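You operate a simulated robot arm through the tools that you are given. There is no shell and no other tool.

You are at the controls of a simulated robot arm. One attempt, no reset.

Task
Reset both brackets to their red marks, then shut and lock the window.
Fine: both knobs end tight.
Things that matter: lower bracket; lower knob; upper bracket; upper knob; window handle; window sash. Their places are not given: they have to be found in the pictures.

It is judged by the outcome, as a careful person would: the job done as asked, and still so three seconds after it is handed in. It fails if anything else is knocked over, pushed out of place, dropped, spilled or broken.

Robot
A 7-joint arm with a two-finger parallel gripper, fixed in place. Base frame: the origin is at the foot of the arm, x ahead of it, y to its left, z up. Readings come in m, degrees, newtons and seconds.
With the tool pointing down near the work surface it reaches from about 0.38 to 0.8 m from the base axis. Its first joint turns from -143.0 to 143.0 degrees. Payload 3 kg.
The tool frame sits at the grasp point between the pads (the TCP): z along the fingers, y along the line on which they close. The tips reach 0.03 m beyond it. The gripper opens to 0.11 m. The fingers are 0.02 m wide and 0.01 m thick; the gripper's body (0.048 by 0.112 m) begins 0.055 m behind the TCP.
Orientation is that of the tool frame in the base frame, as [roll, pitch, yaw] about the fixed x, y, z axes, in that order (R = Rz(yaw) Ry(pitch) Rx(roll)). With the fingers straight down and closing along the base's y, the tool's x points along the base's -x, its y along +y and its z along -z.

Tools
- The arm moves only by the tool send_rows. Its argument "deltas" is a list that holds one entry, the list of rows, each a list of 7 numbers: the shift along the tool's x, y, z in units of 150 mm (1.0 is 150 mm), then the turn, a rotation vector about the tool's x, y, z in units of 90 degrees (1.0 is 90 degrees), then the finger opening in mm, from 0 to 110. In form: [[[x, y, z, ax, ay, az, fingers], ...]]. A call has 1 to 20 rows; each row is the pose to reach, as a shift and turn from the pose commanded when the call began, along the tool's axes at that moment. A call with a number of a shift or a turn outside -1 to 1 is refused whole. Rows are played at 5 a second. More than 0.05 m and 8.6 degrees between two rows, or a gripper value outside its range, and nothing of the call is played. Where a pose cannot be reached the arm comes as near as it can. A force on the tool above 50 N (or 10 N above the force at the start of the call, whichever is more), or a blocked arm, ends the call early, and 0.2 s more pass. The fingers move at their own pace (about 0.153 m/s each) and stop on an object; they squeeze with about 24 N. The grip force told is the motor's: it shows also when the fingers shut on nothing. Time passes only in rows, and 0.2 s behind the last, so rows that repeat a pose let the fingers close. It gives the time, the measured TCP pose, the force on the tool (base axes), the opening and the grip force at its end, in the units of the frame above (readings bear some noise), with the torque about the TCP (base axes, N m) and any sound that the robot's microphone picked up.
- Cameras (640 x 400 px; columns grow to the right, rows downward): "scene" is fixed at [0.0659, 0.6551, 1.593]; the picture's right is [-0.77, -0.64, 0.00], its down [-0.18, 0.21, -0.96] and it looks along [0.62, -0.74, -0.28] (base axes); focal length 368 px, centre (320, 200). "wrist" rides on the gripper at [0.072, 0.017, -0.103] in the tool frame; the picture's right is [-0.23, 0.97, 0.00], its down [-0.76, -0.18, -0.62] and it looks along [-0.61, -0.14, 0.78] (tool axes); focal length 222 px, centre (320, 200).
- capture(camera): a new picture of that camera. It takes no simulated time.
- lift_body(by): slides the trunk up (or, below 0, down) by that many m; the arm rides with it, the base frame stays. It gives what a move gives, with no picture.
- locate(camera, pixels): for up to 12 pixels [column, row] of the newest picture of that camera ("zoom" is the newest enlarged one), the place [x, y, z] in the base frame of the surface seen there, good to about 0.002 m, but the place of the scene camera against the robot may be out by one fixed shift of up to 0.025 m in any direction. It takes no simulated time.
- enlarge(camera, box): a new picture of the part [left, top, right, bottom] of that camera's present view, enlarged. It takes no simulated time.
- job_done(): hands the job in; it is judged then, once.

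Unless the task says otherwise, let go and move clear before handing in.

The tools are called after "Request:" as a command line: name --argument value ..., lists and objects as JSON in quotes. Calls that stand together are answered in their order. send_rows: Moves the arm, as the interface text tells. Its arguments: {"type":"object","properties":{"deltas":{"type":"array","items":{"type":"array","items":{"type":"array","items":{"type":"number"}}}}},"required":["deltas"]} The other tools are called the same way: lift_body (by) slides the trunk up or down; capture (camera) takes a picture; locate (camera, pixels) gives the place of the surface under pixels of a picture; enlarge (camera, box) takes an enlarged picture of a part of a camera's view; job_done () hands the job in.

At the start:

```text
t: 0.0
ee_pos: [0.3453, -0.2165, 1.4926]
ee_rot: [-180.0, 0.0, 180.0]
contact_force: [-0.1, -0.3, 1.0]
moment: [0.03, 0.02, -0.03]
width: 0.1103
finger_force: 0.1
trunk travel left (down, up): [-0.46, 0.03]
```

scene: 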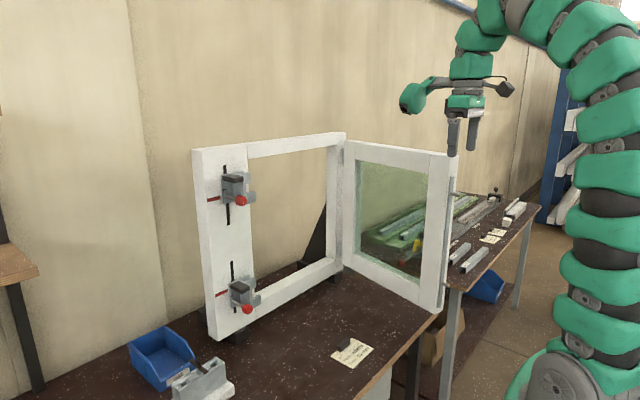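
wrist: 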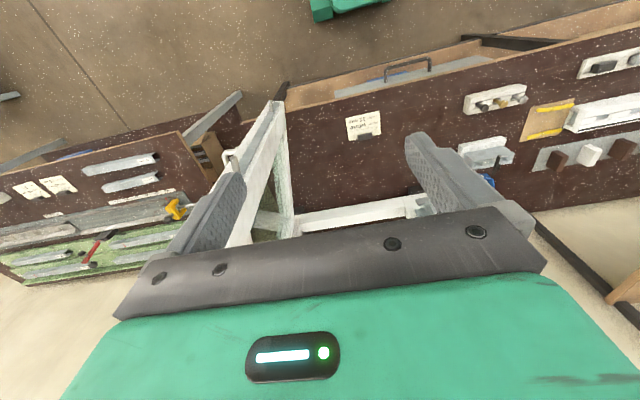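

The scene shows a window frame on a bench, with two brackets on its left post (about pixels 235,188 and 243,294) and the sash open to the right (about 395,215). I'll look closer at the brackets and the sash.

Request:
enlarge --camera "scene" --box '[185, 140, 285, 240]'

Request:
enlarge --camera "scene" --box '[190, 250, 290, 350]'

Request:
enlarge --camera "scene" --box '[320, 120, 480, 330]'

```text
4.00 times, centred on (235, 190) of scene
```

zoom: 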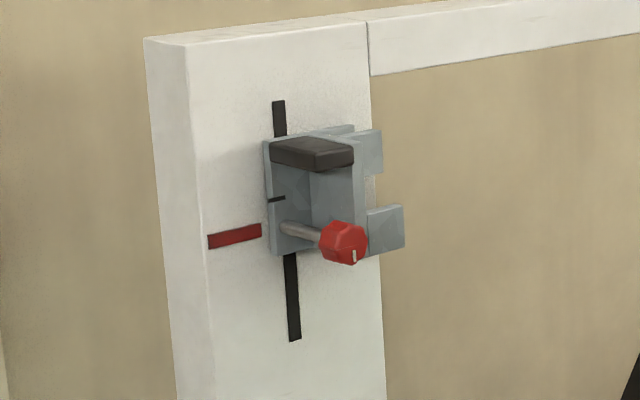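

```text
4.00 times, centred on (240, 300) of scene
```

zoom: 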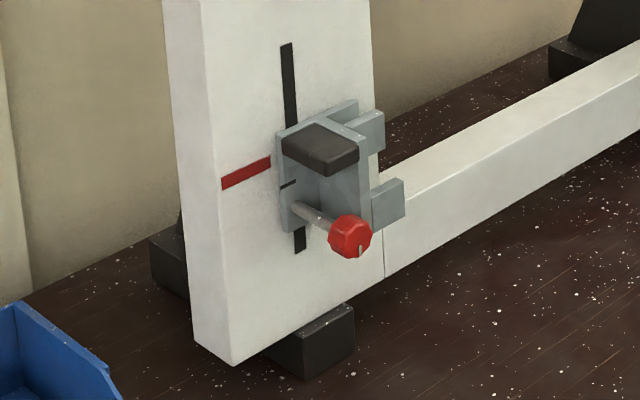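

```text
1.90 times, centred on (400, 225) of scene
```

zoom: 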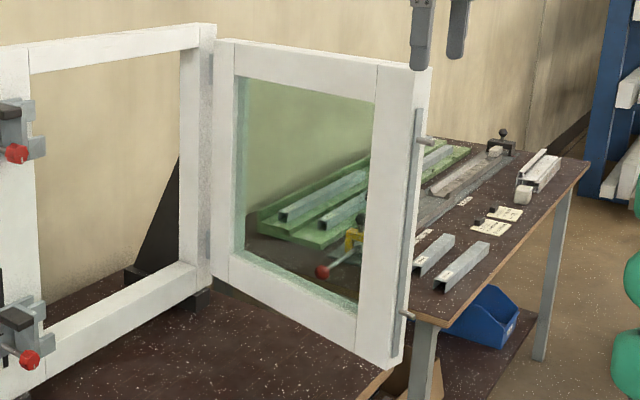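

The notch on the upper bracket sits above its red mark, and the one on the lower bracket sits below its mark. I'll locate the key points now.

Request:
locate --camera "scene" --pixels '[[197, 160], [207, 165], [214, 337], [241, 330], [333, 140], [343, 140], [350, 150], [430, 160], [447, 158], [436, 305], [330, 262], [250, 330]]'

Request:
enlarge --camera "scene" --box '[400, 130, 480, 230]'

Request:
enlarge --camera "wrist" --box '[180, 80, 340, 260]'

```text
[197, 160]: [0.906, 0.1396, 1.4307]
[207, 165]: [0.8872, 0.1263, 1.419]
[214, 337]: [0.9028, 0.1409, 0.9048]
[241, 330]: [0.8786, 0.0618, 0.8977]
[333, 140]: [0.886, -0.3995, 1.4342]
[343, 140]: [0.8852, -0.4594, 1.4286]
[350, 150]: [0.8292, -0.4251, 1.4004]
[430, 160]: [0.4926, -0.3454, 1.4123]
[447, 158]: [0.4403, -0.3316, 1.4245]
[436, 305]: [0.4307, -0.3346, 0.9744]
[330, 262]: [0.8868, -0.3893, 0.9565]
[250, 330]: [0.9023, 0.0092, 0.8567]
```

```text
4.00 times, centred on (440, 180) of scene
```

zoom: 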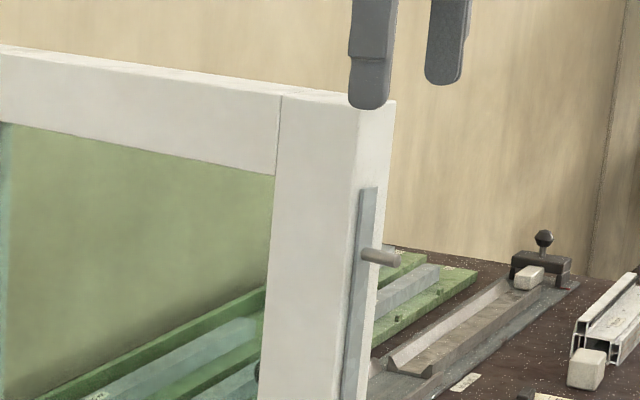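

```text
2.22 times, centred on (260, 170) of wrist
```

zoom: 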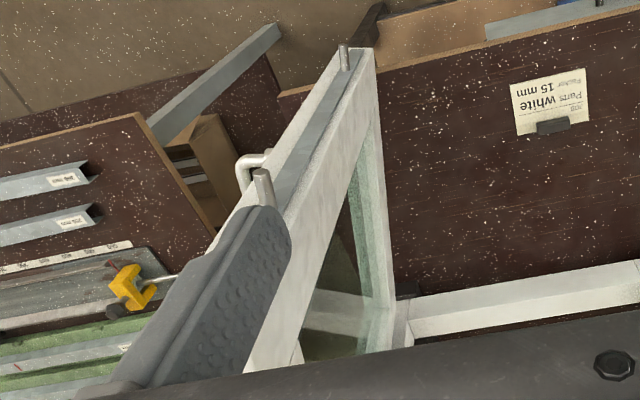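

The frame lies in the plane x≈0.885 and the sash hinges at y≈-0.43, with its handle on the side facing -y. Next I'll locate the knob, bracket and pin details from the scene.

Request:
locate --camera "scene" --pixels '[[241, 200], [232, 197], [235, 179], [229, 190], [216, 200], [224, 198], [250, 194], [249, 178], [227, 170], [229, 222], [427, 165], [442, 193]]'

Request:
enlarge --camera "scene" --box '[190, 250, 290, 350]'

```text
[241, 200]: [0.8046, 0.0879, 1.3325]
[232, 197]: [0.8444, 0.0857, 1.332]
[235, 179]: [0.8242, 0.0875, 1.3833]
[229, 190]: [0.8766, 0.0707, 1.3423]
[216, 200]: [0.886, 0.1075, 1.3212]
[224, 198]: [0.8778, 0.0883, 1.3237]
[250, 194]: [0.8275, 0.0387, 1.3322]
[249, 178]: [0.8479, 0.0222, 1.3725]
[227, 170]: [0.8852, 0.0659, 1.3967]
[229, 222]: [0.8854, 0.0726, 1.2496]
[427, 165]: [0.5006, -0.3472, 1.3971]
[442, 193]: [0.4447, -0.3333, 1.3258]
```

```text
4.00 times, centred on (240, 300) of scene
```

zoom: 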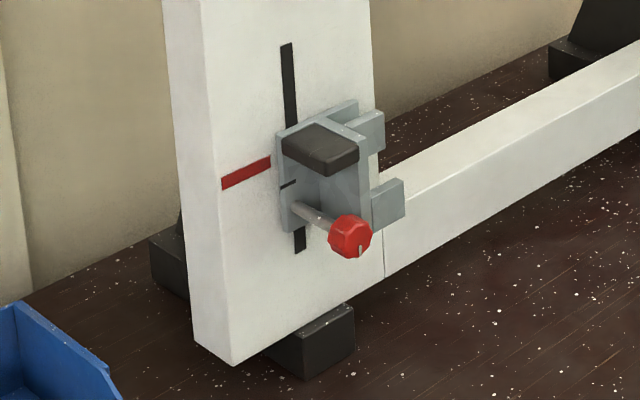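

Now the same points for the lower bracket.

Request:
locate --camera "zoom" --pixels '[[350, 238], [310, 210], [320, 150], [290, 184], [289, 200], [245, 172], [268, 162], [390, 208], [370, 125], [350, 195], [287, 60], [300, 245]]'

Request:
enlarge --camera "scene" --box '[205, 160, 265, 220]'

```text
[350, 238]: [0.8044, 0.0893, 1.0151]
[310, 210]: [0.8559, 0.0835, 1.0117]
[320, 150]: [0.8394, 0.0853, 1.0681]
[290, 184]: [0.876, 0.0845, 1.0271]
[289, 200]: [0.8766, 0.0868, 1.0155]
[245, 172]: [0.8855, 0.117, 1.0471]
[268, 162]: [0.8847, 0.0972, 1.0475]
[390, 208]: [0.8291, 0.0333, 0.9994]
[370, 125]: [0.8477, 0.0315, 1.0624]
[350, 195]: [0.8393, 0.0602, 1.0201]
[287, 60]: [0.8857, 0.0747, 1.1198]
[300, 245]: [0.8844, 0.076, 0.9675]
```

```text
6.67 times, centred on (235, 190) of scene
```

zoom: 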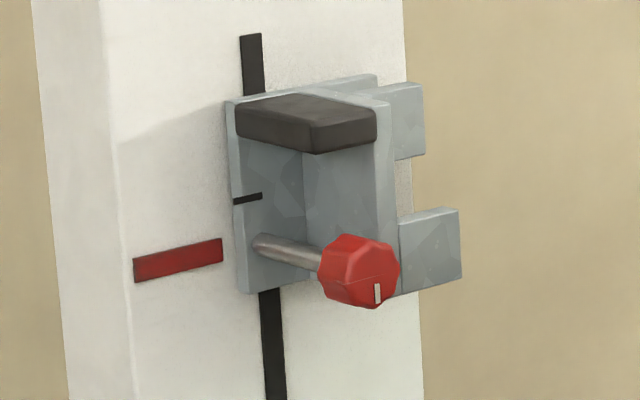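

The upper notch is about 20 mm above its mark, at z≈1.342 against 1.322. The lower notch is about 20 mm below, at z≈1.027 against 1.047. I'll move the arm in front of the brackets and away from the sash, then turn the tool to point forward.

Request:
send_rows --deltas '[[[0, 0.2, 0, 0, 0, 0, 110], [-0.1, 0.4, 0, 0, 0, 0, 110], [-0.25, 0.6, 0, 0, 0, 0, 110], [-0.4, 0.8, 0, 0, 0, 0, 110], [-0.5, 1, 0, 0, 0, 0, 110], [-0.6, 1, 0, 0, 0, 0, 110]]]'

```text
t: 1.4
ee_pos: [0.4407, -0.0669, 1.4872]
ee_rot: [-180.0, -0.1, 179.9]
contact_force: [0.5, 0.8, 0.5]
moment: [0.0, 0.01, 0.0]
width: 0.1102
finger_force: 0.1
out of reach, approached as far as the arm can: row 6
trunk travel left (down, up): [-0.46, 0.03]
```

The arm moved to (0.44, -0.07, 1.49), which is near its reach limit when pointing down this high. Now I'll rotate the tool forward while shifting to y≈0.07.

Request:
send_rows --deltas '[[[0, 0.1, 0, 0, -0.09, 0, 110], [0, 0.2, 0.05, 0, -0.18, 0, 110], [0, 0.3, 0.1, 0, -0.27, 0, 110], [0, 0.4, 0.15, 0, -0.36, 0, 110], [0, 0.5, 0.2, 0, -0.45, 0, 110], [0, 0.6, 0.25, 0, -0.54, 0, 110], [0, 0.7, 0.3, 0, -0.63, 0, 110], [0, 0.8, 0.35, 0, -0.72, 0, 110], [0, 0.85, 0.4, 0, -0.81, 0, 110], [0, 0.9, 0.45, 0, -0.9, 0, 110], [0, 0.95, 0.5, 0, -0.95, 0, 110], [0, 0.95, 0.5, 0, -1, 0, 110]]]'

```text
t: 4.0
ee_pos: [0.4932, 0.1248, 1.4927]
ee_rot: [-125.7, 89.7, -125.7]
contact_force: [1.6, 3.1, -0.8]
moment: [-0.05, -0.02, -0.32]
width: 0.11
finger_force: 0.1
out of reach, approached as far as the arm can: row 9, 10, 11, 12
trunk travel left (down, up): [-0.46, 0.03]
```

The tool now points forward along +x with the camera underneath. The commanded pose was too close in, so the arm settled at x≈0.49, z≈1.49. I'll check the views.

Request:
capture --camera "wrist"

Request:
capture --camera "scene"

```text
taken
```

wrist: 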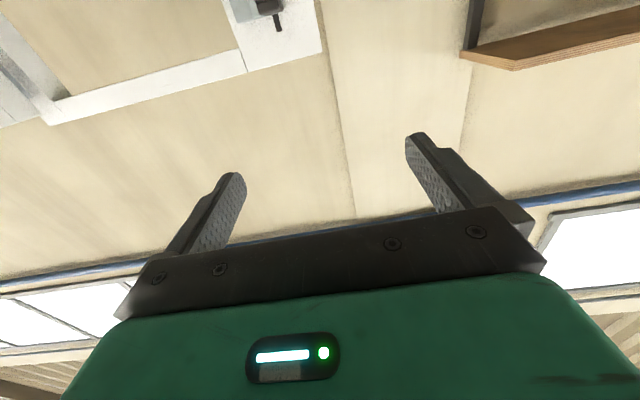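

```text
taken
```

scene: 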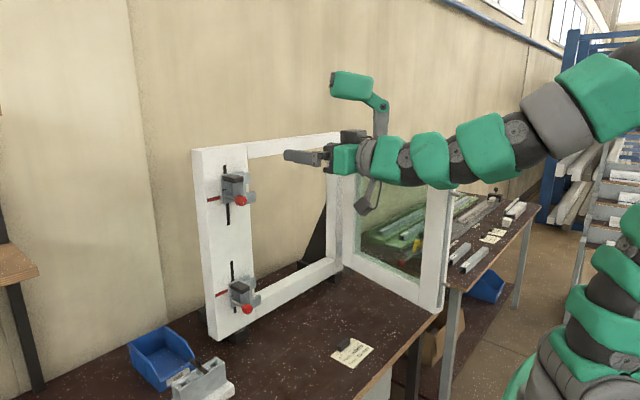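

In the scene view the hand is at about (315,160), pointing at the frame and clear of the sash. I'll lower the trunk so the tool comes to about the upper bracket's height.

Request:
lift_body --by -0.16

Request:
capture --camera "wrist"

```text
t: 5.8
ee_pos: [0.4886, 0.1196, 1.3338]
ee_rot: [179.5, 89.9, 179.5]
contact_force: [0.1, 0.0, 0.7]
moment: [-0.01, 0.0, 0.02]
width: 0.1098
finger_force: 0.0
trunk travel left (down, up): [-0.3, 0.19]
```

```text
taken
```

wrist: 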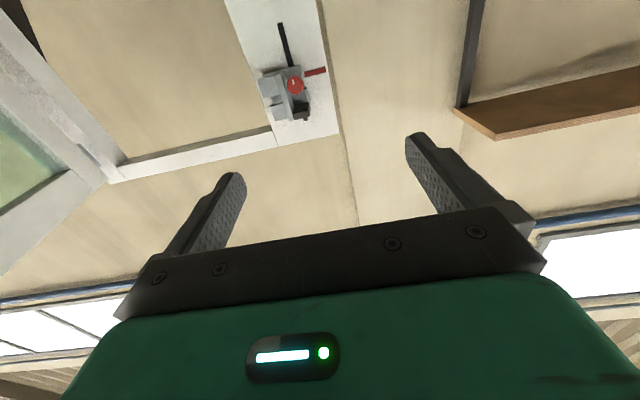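

The upper bracket and its red knob show in the wrist view near (295,86), upside down. I'll enlarge and locate them here so I can calibrate the scene camera's shift.

Request:
enlarge --camera "wrist" --box '[240, 40, 340, 140]'

Request:
locate --camera "wrist" --pixels '[[295, 86], [316, 72], [308, 74], [304, 111], [296, 100], [339, 136], [283, 40]]'

Request:
capture --camera "scene"

```text
4.00 times, centred on (290, 90) of wrist
```

zoom: 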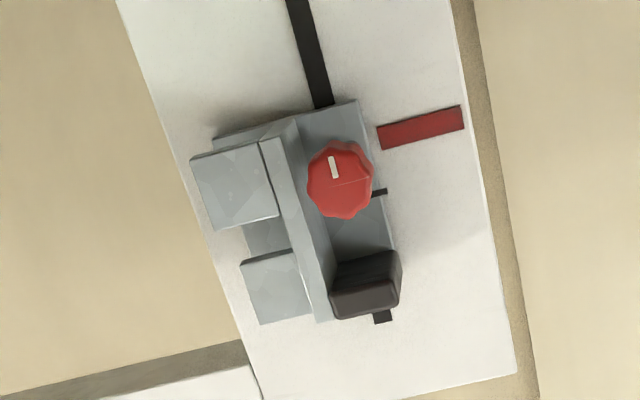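

```text
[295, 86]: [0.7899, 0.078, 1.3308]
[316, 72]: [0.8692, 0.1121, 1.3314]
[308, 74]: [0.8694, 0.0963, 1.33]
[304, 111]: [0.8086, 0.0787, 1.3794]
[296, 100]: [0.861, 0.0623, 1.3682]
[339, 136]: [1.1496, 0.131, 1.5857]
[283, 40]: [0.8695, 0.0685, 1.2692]
```

```text
taken
```

scene: 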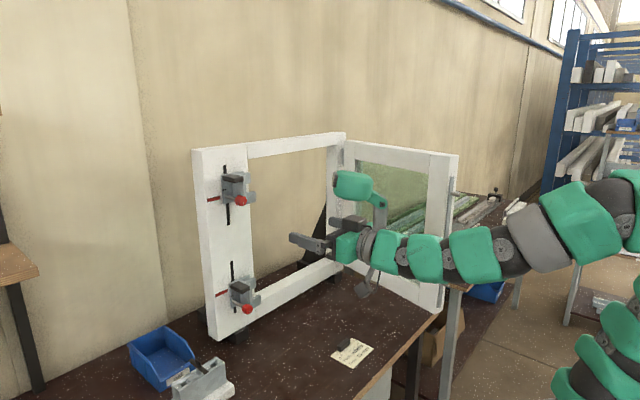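

The wrist view puts the frame face at x=0.869 and the red mark at z=1.331, so the scene camera is shifted by about (-0.016, 0, +0.009). I'll get precise knob, notch and bracket points from the zoom.

Request:
locate --camera "zoom" --pixels '[[340, 178], [315, 180], [365, 180], [338, 150], [345, 212], [381, 191], [387, 150], [378, 125], [420, 128], [350, 300], [390, 290], [398, 265]]'

Request:
locate --camera "zoom" --pixels '[[235, 190], [275, 290], [320, 300], [290, 200], [355, 103], [362, 115], [390, 235], [345, 240], [310, 20], [383, 318], [268, 235], [240, 258]]'

```text
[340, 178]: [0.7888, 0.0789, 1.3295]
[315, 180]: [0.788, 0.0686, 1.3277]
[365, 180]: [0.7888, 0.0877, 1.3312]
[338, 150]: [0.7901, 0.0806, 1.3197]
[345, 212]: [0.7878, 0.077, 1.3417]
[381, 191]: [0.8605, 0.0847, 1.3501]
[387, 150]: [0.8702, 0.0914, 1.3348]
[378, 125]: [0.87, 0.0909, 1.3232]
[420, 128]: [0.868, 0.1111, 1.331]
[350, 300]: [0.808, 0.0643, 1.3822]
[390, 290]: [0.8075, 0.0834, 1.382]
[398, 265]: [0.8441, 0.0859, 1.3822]
```

```text
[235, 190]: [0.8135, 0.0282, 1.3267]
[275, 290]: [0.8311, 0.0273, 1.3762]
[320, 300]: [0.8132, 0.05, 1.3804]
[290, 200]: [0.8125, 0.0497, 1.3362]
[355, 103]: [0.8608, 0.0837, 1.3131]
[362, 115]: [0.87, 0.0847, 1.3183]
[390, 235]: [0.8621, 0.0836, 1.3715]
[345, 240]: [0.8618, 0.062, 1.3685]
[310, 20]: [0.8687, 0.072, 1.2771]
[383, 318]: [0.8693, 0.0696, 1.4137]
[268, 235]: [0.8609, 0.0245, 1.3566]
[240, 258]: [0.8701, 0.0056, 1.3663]
```

The knob's front face is at x≈0.788, centred at about (y 0.078, z 1.330) with a radius of about 12 mm, and its white mark points down. The notch at z=1.350 has to go down to 1.331. I'll move forward first and check how the commanded pose tracks.

Request:
send_rows --deltas '[[[0, 0, 0.2, 0, 0, 0, 110], [0, 0, 0.4, 0, 0, 0, 100], [0, 0, 0.6, 0, 0, 0, 80], [0, 0, 0.8, 0, 0, 0, 60], [0, 0, 1, 0, 0, 0, 50], [0, 0, 1, 0, 0, 0, 50]]]'

```text
t: 7.2
ee_pos: [0.6392, 0.12, 1.3326]
ee_rot: [177.5, 89.9, 177.4]
contact_force: [0.0, 0.1, 0.2]
moment: [0.0, -0.03, -0.01]
width: 0.0498
finger_force: 0.1
trunk travel left (down, up): [-0.3, 0.19]
```

The pose tracks exactly: the tool is at (0.639, 0.120, 1.333). Now I'll line up with the knob at y=0.078, z=1.330 and stop short of it at x≈0.72.

Request:
send_rows --deltas '[[[0.01, -0.15, 0.15, 0, 0, 0, 50], [0.017, -0.28, 0.3, 0, 0, 0, 50], [0.017, -0.28, 0.54, 0, 0, 0, 50], [0.017, -0.28, 0.54, 0, 0, 0, 50]]]'

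Request:
capture --camera "wrist"

```text
t: 8.2
ee_pos: [0.7194, 0.0789, 1.3293]
ee_rot: [173.6, 89.8, 173.6]
contact_force: [-0.9, -0.6, 0.3]
moment: [0.02, -0.03, -0.03]
width: 0.05
finger_force: 0.2
trunk travel left (down, up): [-0.3, 0.19]
```

```text
taken
```

wrist: 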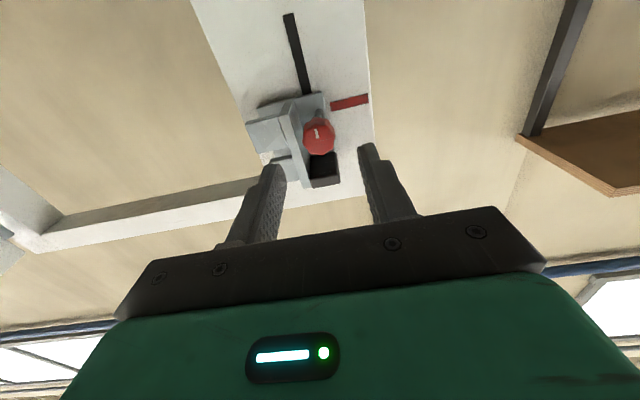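

The knob sits at (319,136), between the fingers. I'll recheck its place from this closer view.

Request:
enlarge --camera "wrist" --box '[260, 80, 380, 200]'

Request:
locate --camera "wrist" --pixels '[[318, 137], [306, 137], [333, 136], [319, 124], [319, 152], [320, 117], [349, 102], [325, 170], [313, 165]]'

```text
3.33 times, centred on (320, 140) of wrist
```

zoom: 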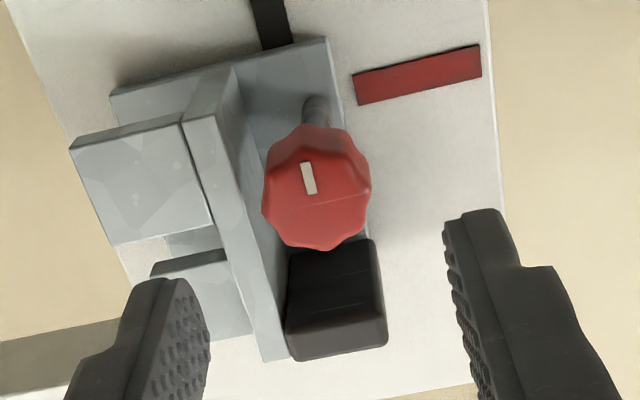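

```text
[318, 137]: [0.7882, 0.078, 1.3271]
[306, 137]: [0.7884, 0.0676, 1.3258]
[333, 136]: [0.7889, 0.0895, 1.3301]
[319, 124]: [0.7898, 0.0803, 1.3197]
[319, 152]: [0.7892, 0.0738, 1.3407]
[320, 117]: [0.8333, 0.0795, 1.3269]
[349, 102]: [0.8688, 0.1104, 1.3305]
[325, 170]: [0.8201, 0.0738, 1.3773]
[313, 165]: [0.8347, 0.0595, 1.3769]
```

The knob centre is confirmed at (y 0.0785, z 1.330) with its front face at x≈0.789. I'll advance to x=0.780 and close on it.

Request:
send_rows --deltas '[[[0, 0, 0.15, 0, 0, 0, 50], [-0.003, 0, 0.3, 0, 0, 0, 50], [-0.003, 0, 0.404, 0, 0, 0, 50], [-0.003, 0, 0.404, 0, 0, 0, 50], [-0.003, 0, 0.404, 0, 0, 0, 30], [-0.003, 0, 0.404, 0, 0, 0, 15], [-0.003, 0, 0.404, 0, 0, 0, 10], [-0.003, 0, 0.404, 0, 0, 0, 10]]]'

Request:
capture --camera "wrist"

```text
t: 10.0
ee_pos: [0.7809, 0.077, 1.3319]
ee_rot: [168.9, 89.9, 168.9]
contact_force: [2.0, -6.5, -2.2]
moment: [0.02, 0.01, -0.13]
width: 0.0256
finger_force: 45.0
trunk travel left (down, up): [-0.3, 0.19]
```

```text
taken
```

wrist: 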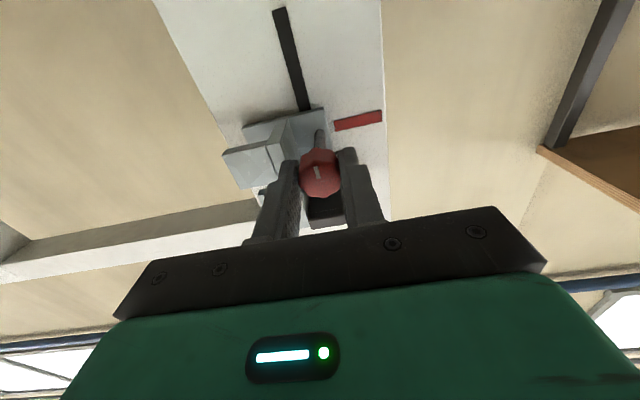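

The fingers hold the knob at a width of 25.6 mm. Now I'll try a counter-clockwise turn as seen from the front (negative about tool z) to loosen it.

Request:
send_rows --deltas '[[[0, 0, 0, 0, 0, -0.06, 10], [0, 0, 0, 0, 0, -0.12, 10], [0, 0, 0, 0, 0, -0.18, 10], [0, 0, 0, 0, 0, -0.24, 10], [0, 0, 0, 0, 0, -0.3, 10], [0, 0, 0, 0, 0, -0.3, 10]]]'

Request:
enlarge --camera "wrist" --box '[220, 80, 420, 240]'

```text
t: 11.4
ee_pos: [0.7817, 0.0771, 1.3313]
ee_rot: [-90.4, 63.0, -90.3]
contact_force: [2.5, -2.7, -0.2]
moment: [-0.02, 0.19, -0.18]
width: 0.0259
finger_force: 44.8
trunk travel left (down, up): [-0.3, 0.19]
```

```text
2.50 times, centred on (320, 160) of wrist
```

zoom: 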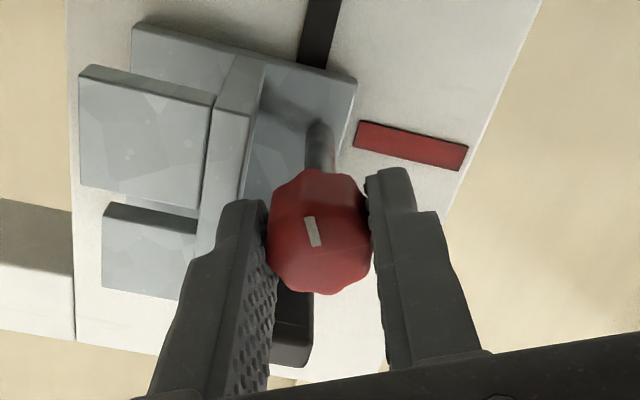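

The knob turns with the fingers and shows little resistance. I'll keep loosening.

Request:
send_rows --deltas '[[[0, 0, 0, 0, 0, -0.08, 10], [0, 0, 0, 0, 0, -0.16, 10], [0, 0, 0, 0, 0, -0.24, 10], [0, 0, 0, 0, 0, -0.32, 10], [0, 0, 0, 0, 0, -0.4, 10], [0, 0, 0, 0, 0, -0.48, 10], [0, 0, 0, 0, 0, -0.56, 10], [0, 0, 0, 0, 0, -0.64, 10], [0, 0, 0, 0, 0, -0.7, 10], [0, 0, 0, 0, 0, -0.7, 10]]]'

Request:
enlarge --camera "wrist" --box '[220, 80, 420, 240]'

Request:
capture --camera "scene"

```text
t: 13.6
ee_pos: [0.7812, 0.0776, 1.3316]
ee_rot: [-90.3, -0.1, -90.0]
contact_force: [2.5, -3.7, 0.5]
moment: [-0.01, -0.05, -0.17]
width: 0.0259
finger_force: 44.9
trunk travel left (down, up): [-0.3, 0.19]
```

```text
2.50 times, centred on (320, 160) of wrist
```

zoom: 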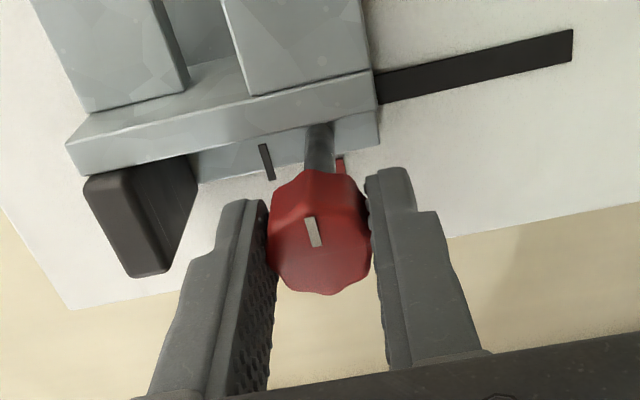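

```text
taken
```

scene: 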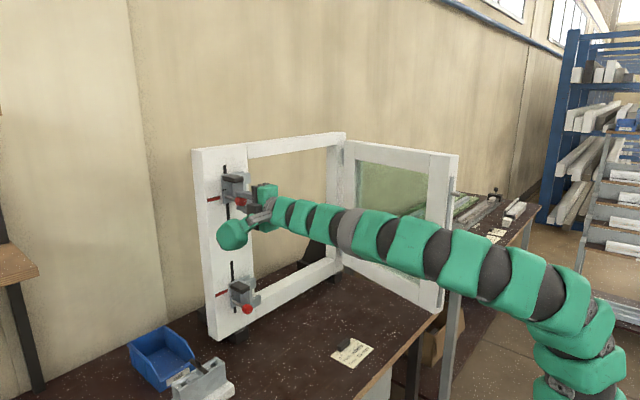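

The knob has turned 90° and the fingers now close vertically (tool y points down). I'll test whether the bracket slides with a small 5 mm downward push.

Request:
send_rows --deltas '[[[0, 0.01, 0, 0, 0, 0, 10], [0, 0.02, 0, 0, 0, 0, 10], [0, 0.035, 0, 0, 0, 0, 10], [0, 0.035, 0, 0, 0, 0, 10]]]'

Request:
enlarge --camera "wrist" --box '[220, 80, 420, 240]'

```text
t: 14.6
ee_pos: [0.7818, 0.0785, 1.3247]
ee_rot: [-90.2, 0.0, -90.0]
contact_force: [3.7, -3.5, 0.2]
moment: [0.01, -0.04, 0.03]
width: 0.0259
finger_force: 45.3
trunk travel left (down, up): [-0.3, 0.19]
```

```text
2.50 times, centred on (320, 160) of wrist
```

zoom: 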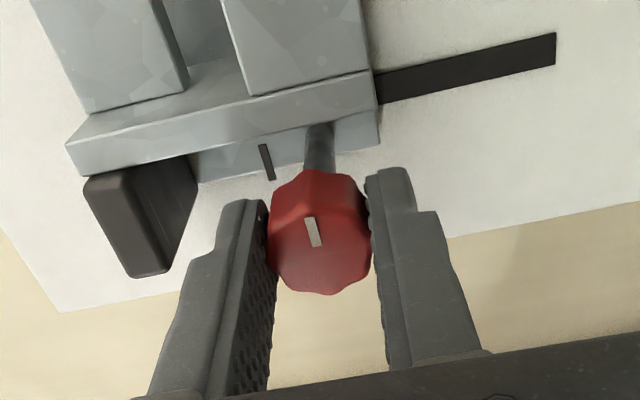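

The bracket slid with the knob, down about 6 mm with almost no force. I'll take it the rest of the way to TCP z≈1.3125 and then measure.

Request:
send_rows --deltas '[[[0, 0.03, 0, 0, 0, 0, 10], [0, 0.06, 0, 0, 0, 0, 10], [0, 0.085, 0, 0, 0, 0, 10], [0, 0.085, 0, 0, 0, 0, 10]]]'

Request:
enlarge --camera "scene" --box '[205, 160, 265, 220]'

Request:
capture --camera "wrist"

```text
t: 15.6
ee_pos: [0.7811, 0.0773, 1.3126]
ee_rot: [-90.1, 0.0, -90.0]
contact_force: [1.9, -4.6, -0.3]
moment: [0.01, -0.03, -0.27]
width: 0.0259
finger_force: 44.8
trunk travel left (down, up): [-0.3, 0.19]
```

```text
6.67 times, centred on (235, 190) of scene
```

zoom: 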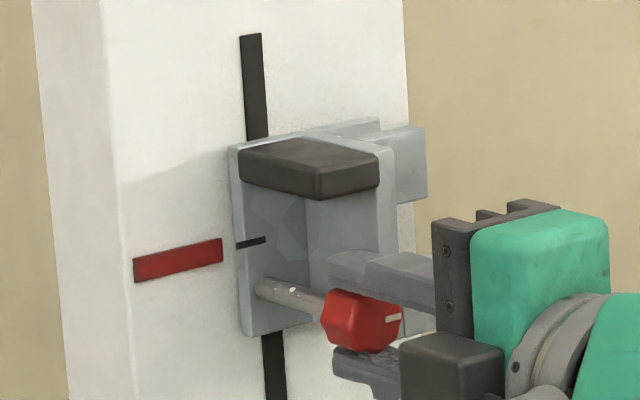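

```text
taken
```

wrist: 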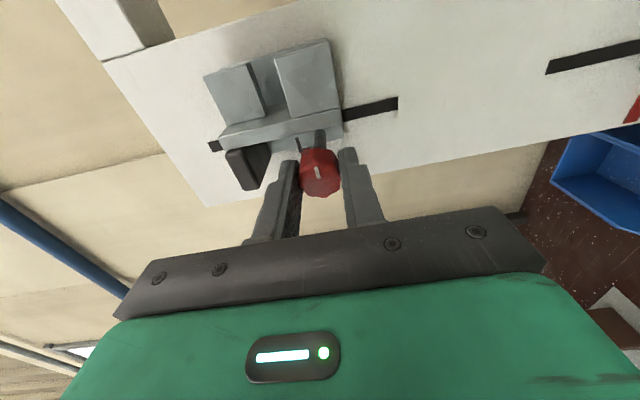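

The notch now appears nearly level with the red mark in the zoom (notch 236–266 at about 242, mark ending at 222,250). I'll measure both exactly.

Request:
locate --camera "zoom" --pixels '[[222, 239], [222, 262], [200, 255], [214, 252], [155, 265], [240, 245], [250, 243], [260, 240], [250, 240], [250, 246]]'

Request:
locate --camera "wrist" --pixels '[[299, 145], [298, 140], [336, 160], [233, 150]]'

```text
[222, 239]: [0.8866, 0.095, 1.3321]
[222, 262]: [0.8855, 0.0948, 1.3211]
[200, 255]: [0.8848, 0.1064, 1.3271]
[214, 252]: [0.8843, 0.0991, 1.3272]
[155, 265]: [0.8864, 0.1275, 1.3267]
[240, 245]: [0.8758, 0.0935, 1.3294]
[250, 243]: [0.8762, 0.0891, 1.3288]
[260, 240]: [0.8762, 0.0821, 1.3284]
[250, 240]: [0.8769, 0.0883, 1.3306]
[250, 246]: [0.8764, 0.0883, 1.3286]
```

```text
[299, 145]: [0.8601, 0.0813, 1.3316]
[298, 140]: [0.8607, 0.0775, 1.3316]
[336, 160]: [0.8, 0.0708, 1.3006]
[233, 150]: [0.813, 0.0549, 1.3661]
```

The scene says the notch is 1.5–2 mm high and the wrist says about 0.5 mm high. I'll nudge down about 1 mm and average over more points at a higher zoom.

Request:
send_rows --deltas '[[[0, 0.004, 0, 0, 0, 0, 10], [0, 0.008, 0, 0, 0, 0, 10], [0, 0.008, 0, 0, 0, 0, 10]]]'

Request:
enlarge --camera "scene" --box '[212, 186, 236, 206]'

```text
t: 16.4
ee_pos: [0.7816, 0.0764, 1.3127]
ee_rot: [-90.2, 0.0, -90.1]
contact_force: [0.5, -4.2, 0.3]
moment: [0.0, -0.06, -0.04]
width: 0.0257
finger_force: 44.7
trunk travel left (down, up): [-0.3, 0.19]
```

```text
16.00 times, centred on (224, 196) of scene
```

zoom: 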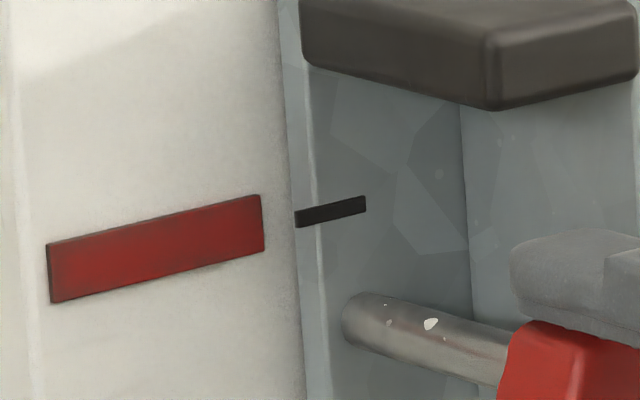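

Request:
locate --camera "zoom" --pixels '[[260, 195], [262, 251], [52, 244], [54, 301], [160, 245], [200, 236], [240, 228], [100, 260], [80, 265], [120, 256], [180, 241], [220, 232]]'

Request:
locate --camera "zoom" --pixels '[[300, 219], [310, 217], [320, 214], [330, 212], [340, 209], [350, 207], [360, 204], [325, 213], [335, 211], [345, 208], [315, 215], [355, 206]]'

```text
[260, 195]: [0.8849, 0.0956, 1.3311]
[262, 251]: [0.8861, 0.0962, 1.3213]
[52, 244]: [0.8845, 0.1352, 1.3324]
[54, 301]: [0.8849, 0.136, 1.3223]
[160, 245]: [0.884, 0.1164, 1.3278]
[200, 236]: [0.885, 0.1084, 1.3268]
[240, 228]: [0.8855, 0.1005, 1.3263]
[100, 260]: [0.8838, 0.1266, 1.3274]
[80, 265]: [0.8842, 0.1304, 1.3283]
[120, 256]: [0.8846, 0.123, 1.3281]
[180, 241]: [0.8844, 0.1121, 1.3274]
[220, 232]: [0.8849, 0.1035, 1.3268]
```

```text
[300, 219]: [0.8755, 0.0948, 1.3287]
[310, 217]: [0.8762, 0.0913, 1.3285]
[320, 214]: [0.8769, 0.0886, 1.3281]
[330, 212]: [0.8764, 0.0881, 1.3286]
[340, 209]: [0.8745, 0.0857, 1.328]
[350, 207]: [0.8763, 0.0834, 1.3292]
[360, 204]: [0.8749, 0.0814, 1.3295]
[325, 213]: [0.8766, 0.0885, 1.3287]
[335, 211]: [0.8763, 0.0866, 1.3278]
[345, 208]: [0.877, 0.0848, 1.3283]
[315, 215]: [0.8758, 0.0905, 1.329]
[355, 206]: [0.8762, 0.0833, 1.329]
```

Averaged, the notch is at 1.3286 against 1.327 for the mark, about 1.5 mm high. I'll nudge down slightly more.

Request:
send_rows --deltas '[[[0, 0.005, 0, 0, 0, 0, 10], [0, 0.01, 0, 0, 0, 0, 10], [0, 0.01, 0, 0, 0, 0, 10], [0, 0.01, 0, 0, 0, 0, 10]]]'

Request:
enlarge --camera "scene" --box '[212, 186, 236, 206]'

Request:
locate --camera "zoom" --pixels '[[300, 224], [310, 222], [320, 219], [330, 217], [340, 214], [350, 212], [360, 209], [325, 218], [335, 216], [345, 213], [240, 228], [220, 232]]'

```text
t: 17.4
ee_pos: [0.7811, 0.0776, 1.3092]
ee_rot: [-90.2, 0.1, -90.0]
contact_force: [-0.1, -4.3, -0.3]
moment: [0.02, -0.06, -0.15]
width: 0.0257
finger_force: 45.1
trunk travel left (down, up): [-0.3, 0.19]
```

```text
16.00 times, centred on (224, 196) of scene
```

zoom: 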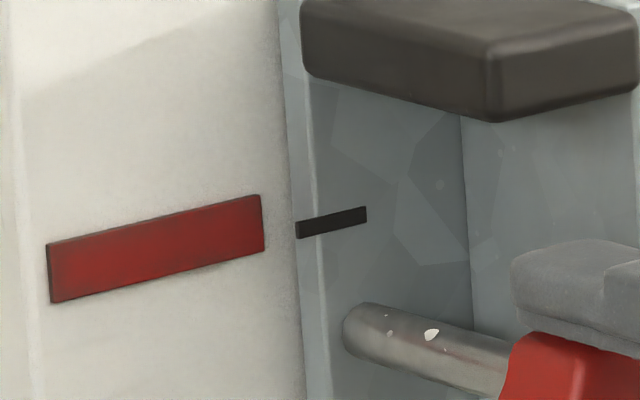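

```text
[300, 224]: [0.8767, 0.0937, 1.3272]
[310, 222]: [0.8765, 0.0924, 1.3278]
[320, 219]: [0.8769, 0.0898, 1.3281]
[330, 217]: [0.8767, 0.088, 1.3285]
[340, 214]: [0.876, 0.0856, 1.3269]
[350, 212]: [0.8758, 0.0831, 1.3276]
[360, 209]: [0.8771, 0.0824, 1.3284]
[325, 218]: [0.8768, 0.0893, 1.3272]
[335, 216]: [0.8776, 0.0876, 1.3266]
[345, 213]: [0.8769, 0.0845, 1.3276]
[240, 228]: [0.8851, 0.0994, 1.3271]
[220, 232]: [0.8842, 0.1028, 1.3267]
```

The notch centre is now at 1.3266 against 1.327 for the mark, so the upper bracket is aligned. I'll tighten by turning back clockwise (positive).

Request:
send_rows --deltas '[[[0, 0, 0, 0, 0, 0.08, 10], [0, 0, 0, 0, 0, 0.16, 10], [0, 0, 0, 0, 0, 0.24, 10], [0, 0, 0, 0, 0, 0.32, 10], [0, 0, 0, 0, 0, 0.4, 10], [0, 0, 0, 0, 0, 0.48, 10], [0, 0, 0, 0, 0, 0.56, 10], [0, 0, 0, 0, 0, 0.64, 10], [0, 0, 0, 0, 0, 0.72, 10], [0, 0, 0, 0, 0, 0.8, 10], [0, 0, 0, 0, 0, 0.88, 10], [0, 0, 0, 0, 0, 0.96, 10], [0, 0, 0, 0, 0, 0.96, 10]]]'

Request:
enlarge --camera "wrist" --box '[220, 80, 420, 240]'

Request:
enlarge --camera "scene" --box '[205, 160, 265, 220]'

```text
t: 20.2
ee_pos: [0.7816, 0.0774, 1.3091]
ee_rot: [-94.1, 86.5, -94.0]
contact_force: [-8.5, -2.4, -19.1]
moment: [0.03, 0.48, -0.04]
width: 0.0257
finger_force: 44.8
trunk travel left (down, up): [-0.3, 0.19]
```

```text
2.50 times, centred on (320, 160) of wrist
```

zoom: 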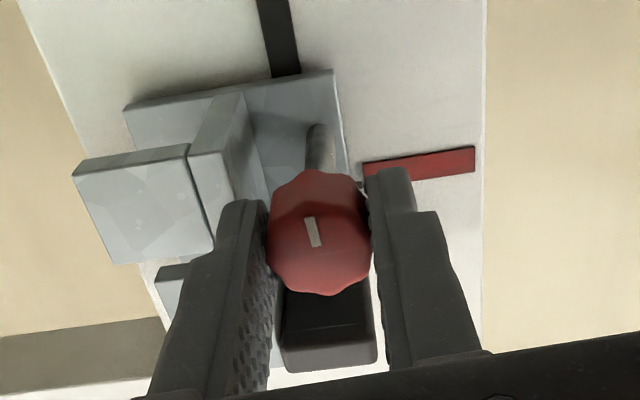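

```text
6.67 times, centred on (235, 190) of scene
```

zoom: 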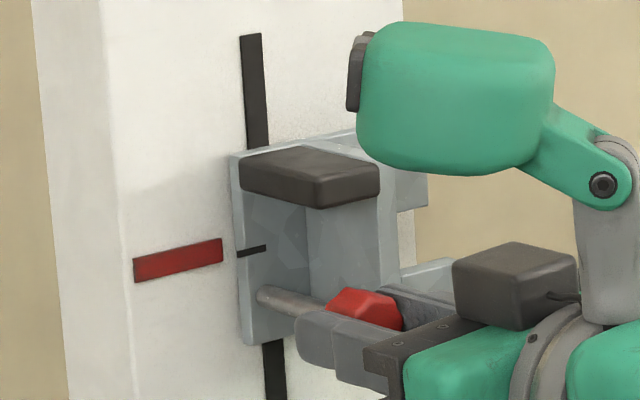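

There is now -19 N in z. The green wrist head at zoom (455,100) hangs close to the bracket, so I'll check whether it touches anything.

Request:
locate --camera "zoom" --pixels '[[365, 120], [358, 75], [375, 150], [450, 165], [520, 140], [420, 100], [415, 180], [390, 190], [352, 95], [450, 30], [370, 40], [300, 190]]'

Request:
capture --camera "wrist"

Request:
capture --camera "scene"

```text
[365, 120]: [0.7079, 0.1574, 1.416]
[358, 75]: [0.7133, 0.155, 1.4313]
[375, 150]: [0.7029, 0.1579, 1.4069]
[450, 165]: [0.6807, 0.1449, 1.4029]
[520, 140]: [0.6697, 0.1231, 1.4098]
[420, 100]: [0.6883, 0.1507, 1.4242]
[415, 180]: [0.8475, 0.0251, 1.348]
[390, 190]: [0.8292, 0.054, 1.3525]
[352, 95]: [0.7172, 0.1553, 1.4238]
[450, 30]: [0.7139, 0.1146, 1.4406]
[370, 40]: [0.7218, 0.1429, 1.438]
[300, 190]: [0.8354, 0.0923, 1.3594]
```

```text
taken
```

wrist: 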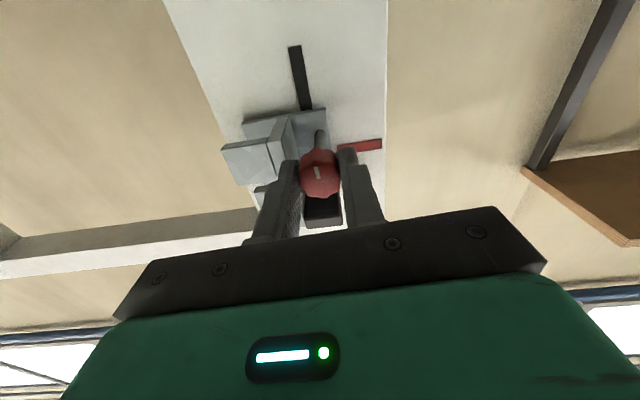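

```text
taken
```

scene: 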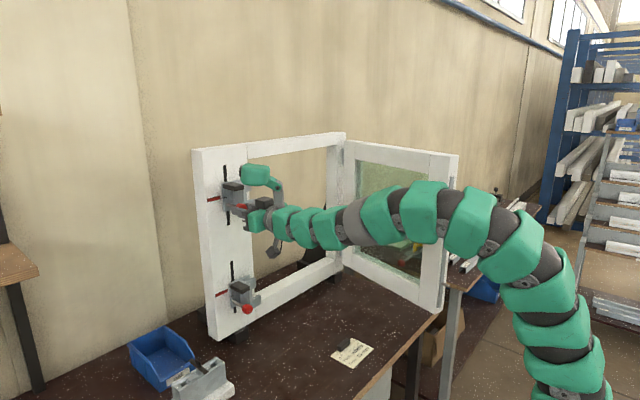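

The head is clear at x≈0.71, so that force is just the clamped bracket loading the grip. I'll keep turning clockwise past the starting angle and watch the torque.

Request:
send_rows --deltas '[[[0, 0, 0, 0, 0, 0.05, 10], [0, 0, 0, 0, 0, 0.1, 10], [0, 0, 0, 0, 0, 0.15, 10], [0, 0, 0, 0, 0, 0.2, 10], [0, 0, 0, 0, 0, 0.2, 10]]]'

Request:
enlarge --camera "wrist" --box '[220, 80, 420, 240]'

```text
t: 21.4
ee_pos: [0.7813, 0.0764, 1.3124]
ee_rot: [89.8, 75.4, 89.7]
contact_force: [4.4, -5.4, 3.1]
moment: [-0.44, -0.06, -0.13]
width: 0.0257
finger_force: 44.9
trunk travel left (down, up): [-0.3, 0.19]
```

```text
2.50 times, centred on (320, 160) of wrist
```

zoom: 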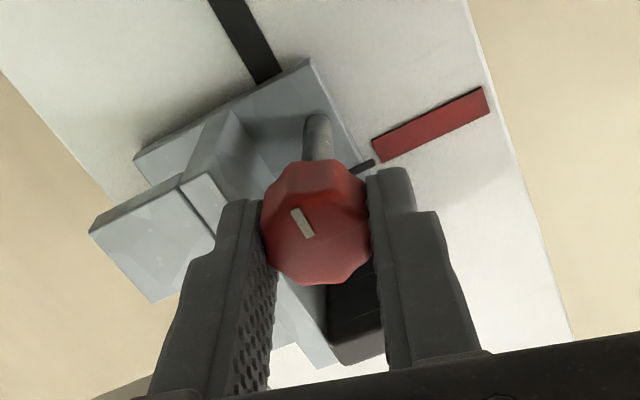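

The knob stopped and the fingers slipped slightly on it, with -0.44 N·m of torque and the white mark turned relative to the pads, so it is tight. The TCP z rose a little, so I'll check the notch alignment.

Request:
enlarge --camera "scene" --box '[212, 186, 236, 206]'

Request:
locate --camera "zoom" --pixels '[[310, 227], [320, 224], [330, 222], [340, 219], [350, 217], [240, 228], [220, 232], [200, 236], [180, 241]]'

```text
16.00 times, centred on (224, 196) of scene
```

zoom: 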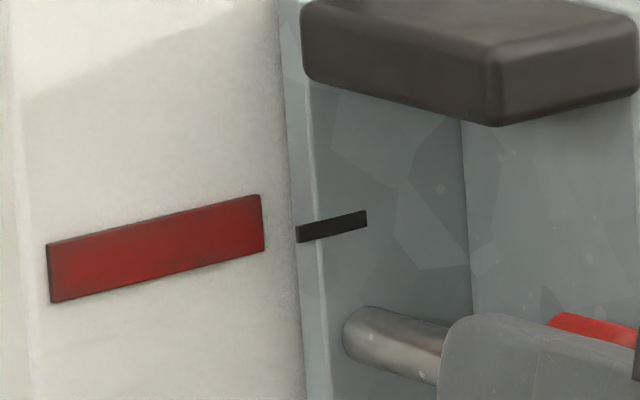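

```text
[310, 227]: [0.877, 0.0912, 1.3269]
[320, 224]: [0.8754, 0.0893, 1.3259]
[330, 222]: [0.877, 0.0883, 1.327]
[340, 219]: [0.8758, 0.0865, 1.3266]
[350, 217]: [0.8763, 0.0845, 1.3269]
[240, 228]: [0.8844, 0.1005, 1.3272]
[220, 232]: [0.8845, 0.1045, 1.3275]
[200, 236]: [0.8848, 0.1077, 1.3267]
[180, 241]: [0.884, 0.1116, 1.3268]
```

The notch centre is at 1.326 against 1.327 for the mark, about 1 mm off, and the white mark points straight down as it did at the start. The upper knob is tight, so I'll release, back away and straighten the tool.

Request:
send_rows --deltas '[[[0, 0, 0, 0, 0, 0, 40], [0, 0, 0, 0, 0, 0, 45], [0, 0, -0.1, 0, 0, 0, 45], [0, 0, -0.3, 0, 0, 0, 50], [0, 0, -0.5, 0, 0, -0.08, 50], [0, 0, -0.7, 0, 0, -0.16, 50], [0, 0, -0.7, 0, 0, -0.16, 50]]]'

Request:
enlarge --camera "wrist" --box '[240, 60, 400, 180]'

```text
t: 23.0
ee_pos: [0.6745, 0.077, 1.3107]
ee_rot: [-162.9, 89.9, -162.8]
contact_force: [-0.8, 0.3, 0.1]
moment: [-0.01, 0.02, -0.01]
width: 0.0503
finger_force: 0.1
trunk travel left (down, up): [-0.3, 0.19]
```

```text
3.33 times, centred on (320, 120) of wrist
```

zoom: 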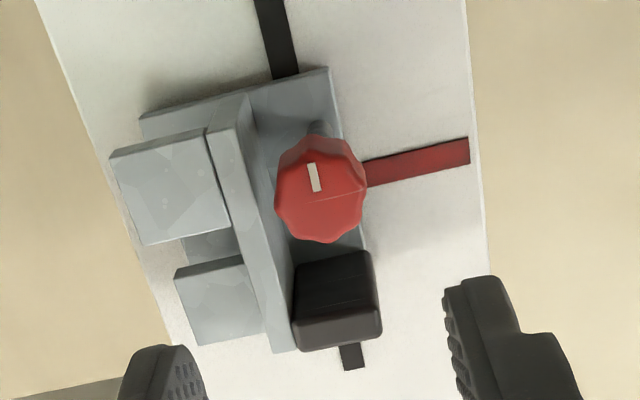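

The upper knob's mark points down and the notch is aligned. The lower knob is at about z 1.015, so I'll lower the trunk 0.29 m.

Request:
lift_body --by -0.29

Request:
capture --camera "scene"

Request:
capture --camera "wrist"

```text
t: 25.9
ee_pos: [0.6756, 0.077, 1.0198]
ee_rot: [179.8, 89.9, 179.8]
contact_force: [0.0, -0.2, 0.4]
moment: [0.02, 0.02, -0.01]
width: 0.0499
finger_force: 0.2
trunk travel left (down, up): [-0.01, 0.48]
```

```text
taken
```

scene: 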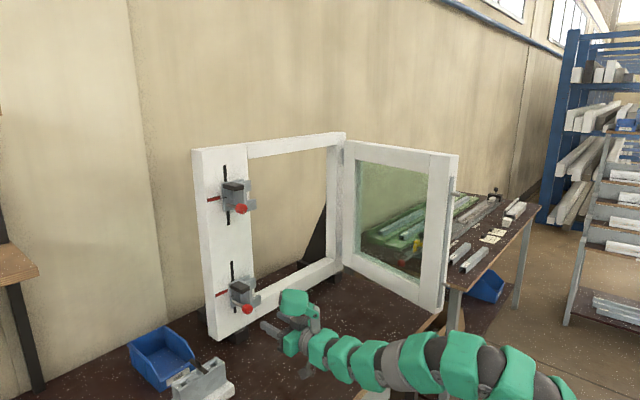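

```text
taken
```

wrist: 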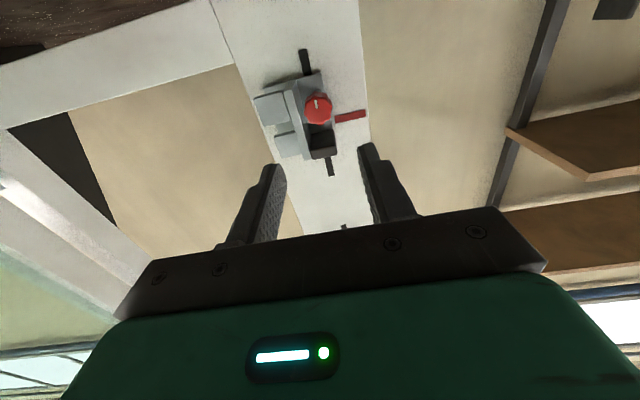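

The lower bracket shows at (310,115) in the wrist view, and the arm looks clear. I'll zoom in and locate it.

Request:
enlarge --camera "wrist" --box '[240, 60, 400, 180]'

Request:
locate --camera "wrist" --pixels '[[318, 109], [306, 109], [331, 108], [318, 97], [319, 122], [352, 116], [342, 118], [362, 114], [324, 150], [333, 170], [305, 60]]'

```text
3.33 times, centred on (320, 120) of wrist
```

zoom: 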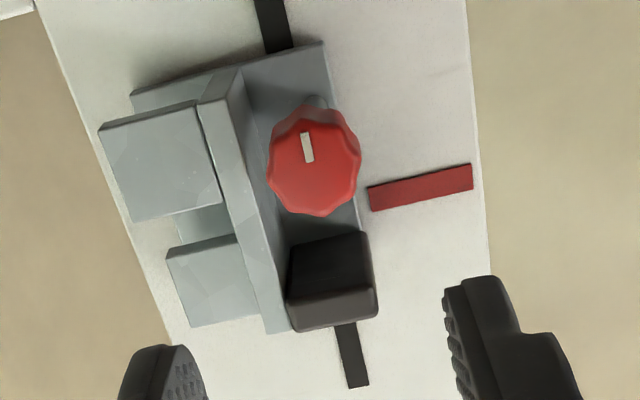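

```text
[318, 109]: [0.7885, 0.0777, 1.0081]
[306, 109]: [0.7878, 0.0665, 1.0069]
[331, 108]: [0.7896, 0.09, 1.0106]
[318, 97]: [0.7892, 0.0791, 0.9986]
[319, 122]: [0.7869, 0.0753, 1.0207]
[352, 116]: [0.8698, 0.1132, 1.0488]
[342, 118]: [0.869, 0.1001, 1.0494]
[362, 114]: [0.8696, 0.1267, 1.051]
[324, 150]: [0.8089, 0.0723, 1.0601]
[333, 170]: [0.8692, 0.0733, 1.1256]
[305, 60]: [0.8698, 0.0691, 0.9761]
```

The lower knob centre is at (0.788, 0.078, 1.0095) and its red mark at z=1.0495. I'll line up, advance and grip.

Request:
send_rows --deltas '[[[0.03, 0, 0.1, 0, 0, 0, 50], [0.065, 0.005, 0.2, 0, 0, 0, 50], [0.065, 0.007, 0.4, 0, 0, 0, 50], [0.065, 0.007, 0.6, 0, 0, 0, 50], [0.065, 0.007, 0.7, 0, 0, 0, 50], [0.065, 0.007, 0.7, 0, 0, 0, 50], [0.065, 0.007, 0.7, 0, 0, 0, 25], [0.065, 0.007, 0.7, 0, 0, 0, 10], [0.065, 0.007, 0.7, 0, 0, 0, 10]]]'

Request:
enlarge --camera "wrist" --box '[220, 80, 420, 240]'

```text
t: 27.9
ee_pos: [0.78, 0.0764, 1.0095]
ee_rot: [146.9, 89.8, 146.7]
contact_force: [6.0, -12.4, 4.8]
moment: [0.01, -0.15, -0.27]
width: 0.0258
finger_force: 45.1
trunk travel left (down, up): [-0.01, 0.48]
```

```text
2.50 times, centred on (320, 160) of wrist
```

zoom: 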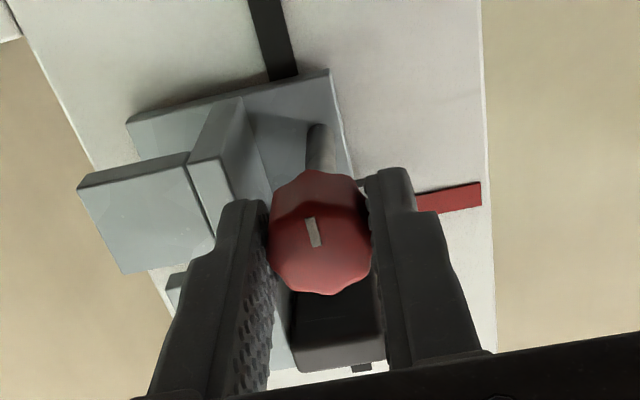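

The fingers hold the lower knob at 25.8 mm, with a slight y preload that I'll relieve by 1.5 mm. Now I'll loosen it 90° counter-clockwise.

Request:
send_rows --deltas '[[[0, -0.01, 0, 0, 0, -0.08, 10], [0, -0.01, 0, 0, 0, -0.16, 10], [0, -0.01, 0, 0, 0, -0.24, 10], [0, -0.01, 0, 0, 0, -0.32, 10], [0, -0.01, 0, 0, 0, -0.4, 10], [0, -0.01, 0, 0, 0, -0.48, 10], [0, -0.01, 0, 0, 0, -0.56, 10], [0, -0.01, 0, 0, 0, -0.64, 10], [0, -0.01, 0, 0, 0, -0.72, 10], [0, -0.01, 0, 0, 0, -0.8, 10], [0, -0.01, 0, 0, 0, -0.88, 10], [0, -0.01, 0, 0, 0, -0.96, 10], [0, -0.01, 0, 0, 0, -1, 10], [0, -0.01, 0, 0, 0, -1, 10]]]'

Request:
enlarge --camera "wrist" --box '[220, 80, 420, 240]'

Request:
enlarge --camera "scene" --box '[208, 260, 268, 320]'

```text
t: 30.9
ee_pos: [0.7812, 0.076, 1.0105]
ee_rot: [-90.2, -0.1, -90.0]
contact_force: [0.1, -4.5, -0.8]
moment: [0.0, -0.04, -0.23]
width: 0.0258
finger_force: 45.7
trunk travel left (down, up): [-0.01, 0.48]
```

```text
2.50 times, centred on (320, 160) of wrist
```

zoom: 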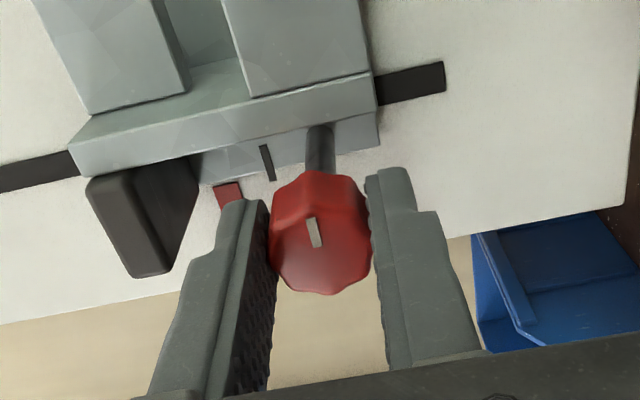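

```text
6.67 times, centred on (238, 290) of scene
```

zoom: 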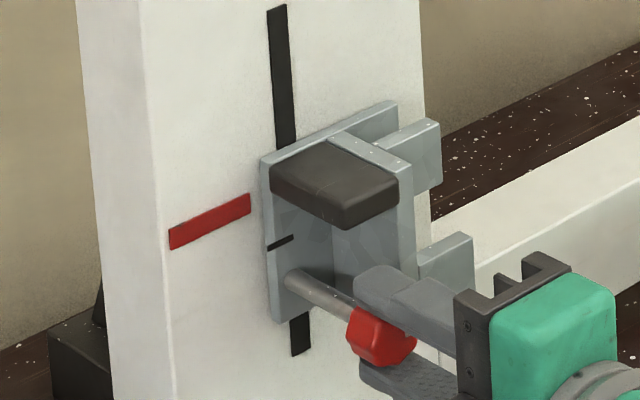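

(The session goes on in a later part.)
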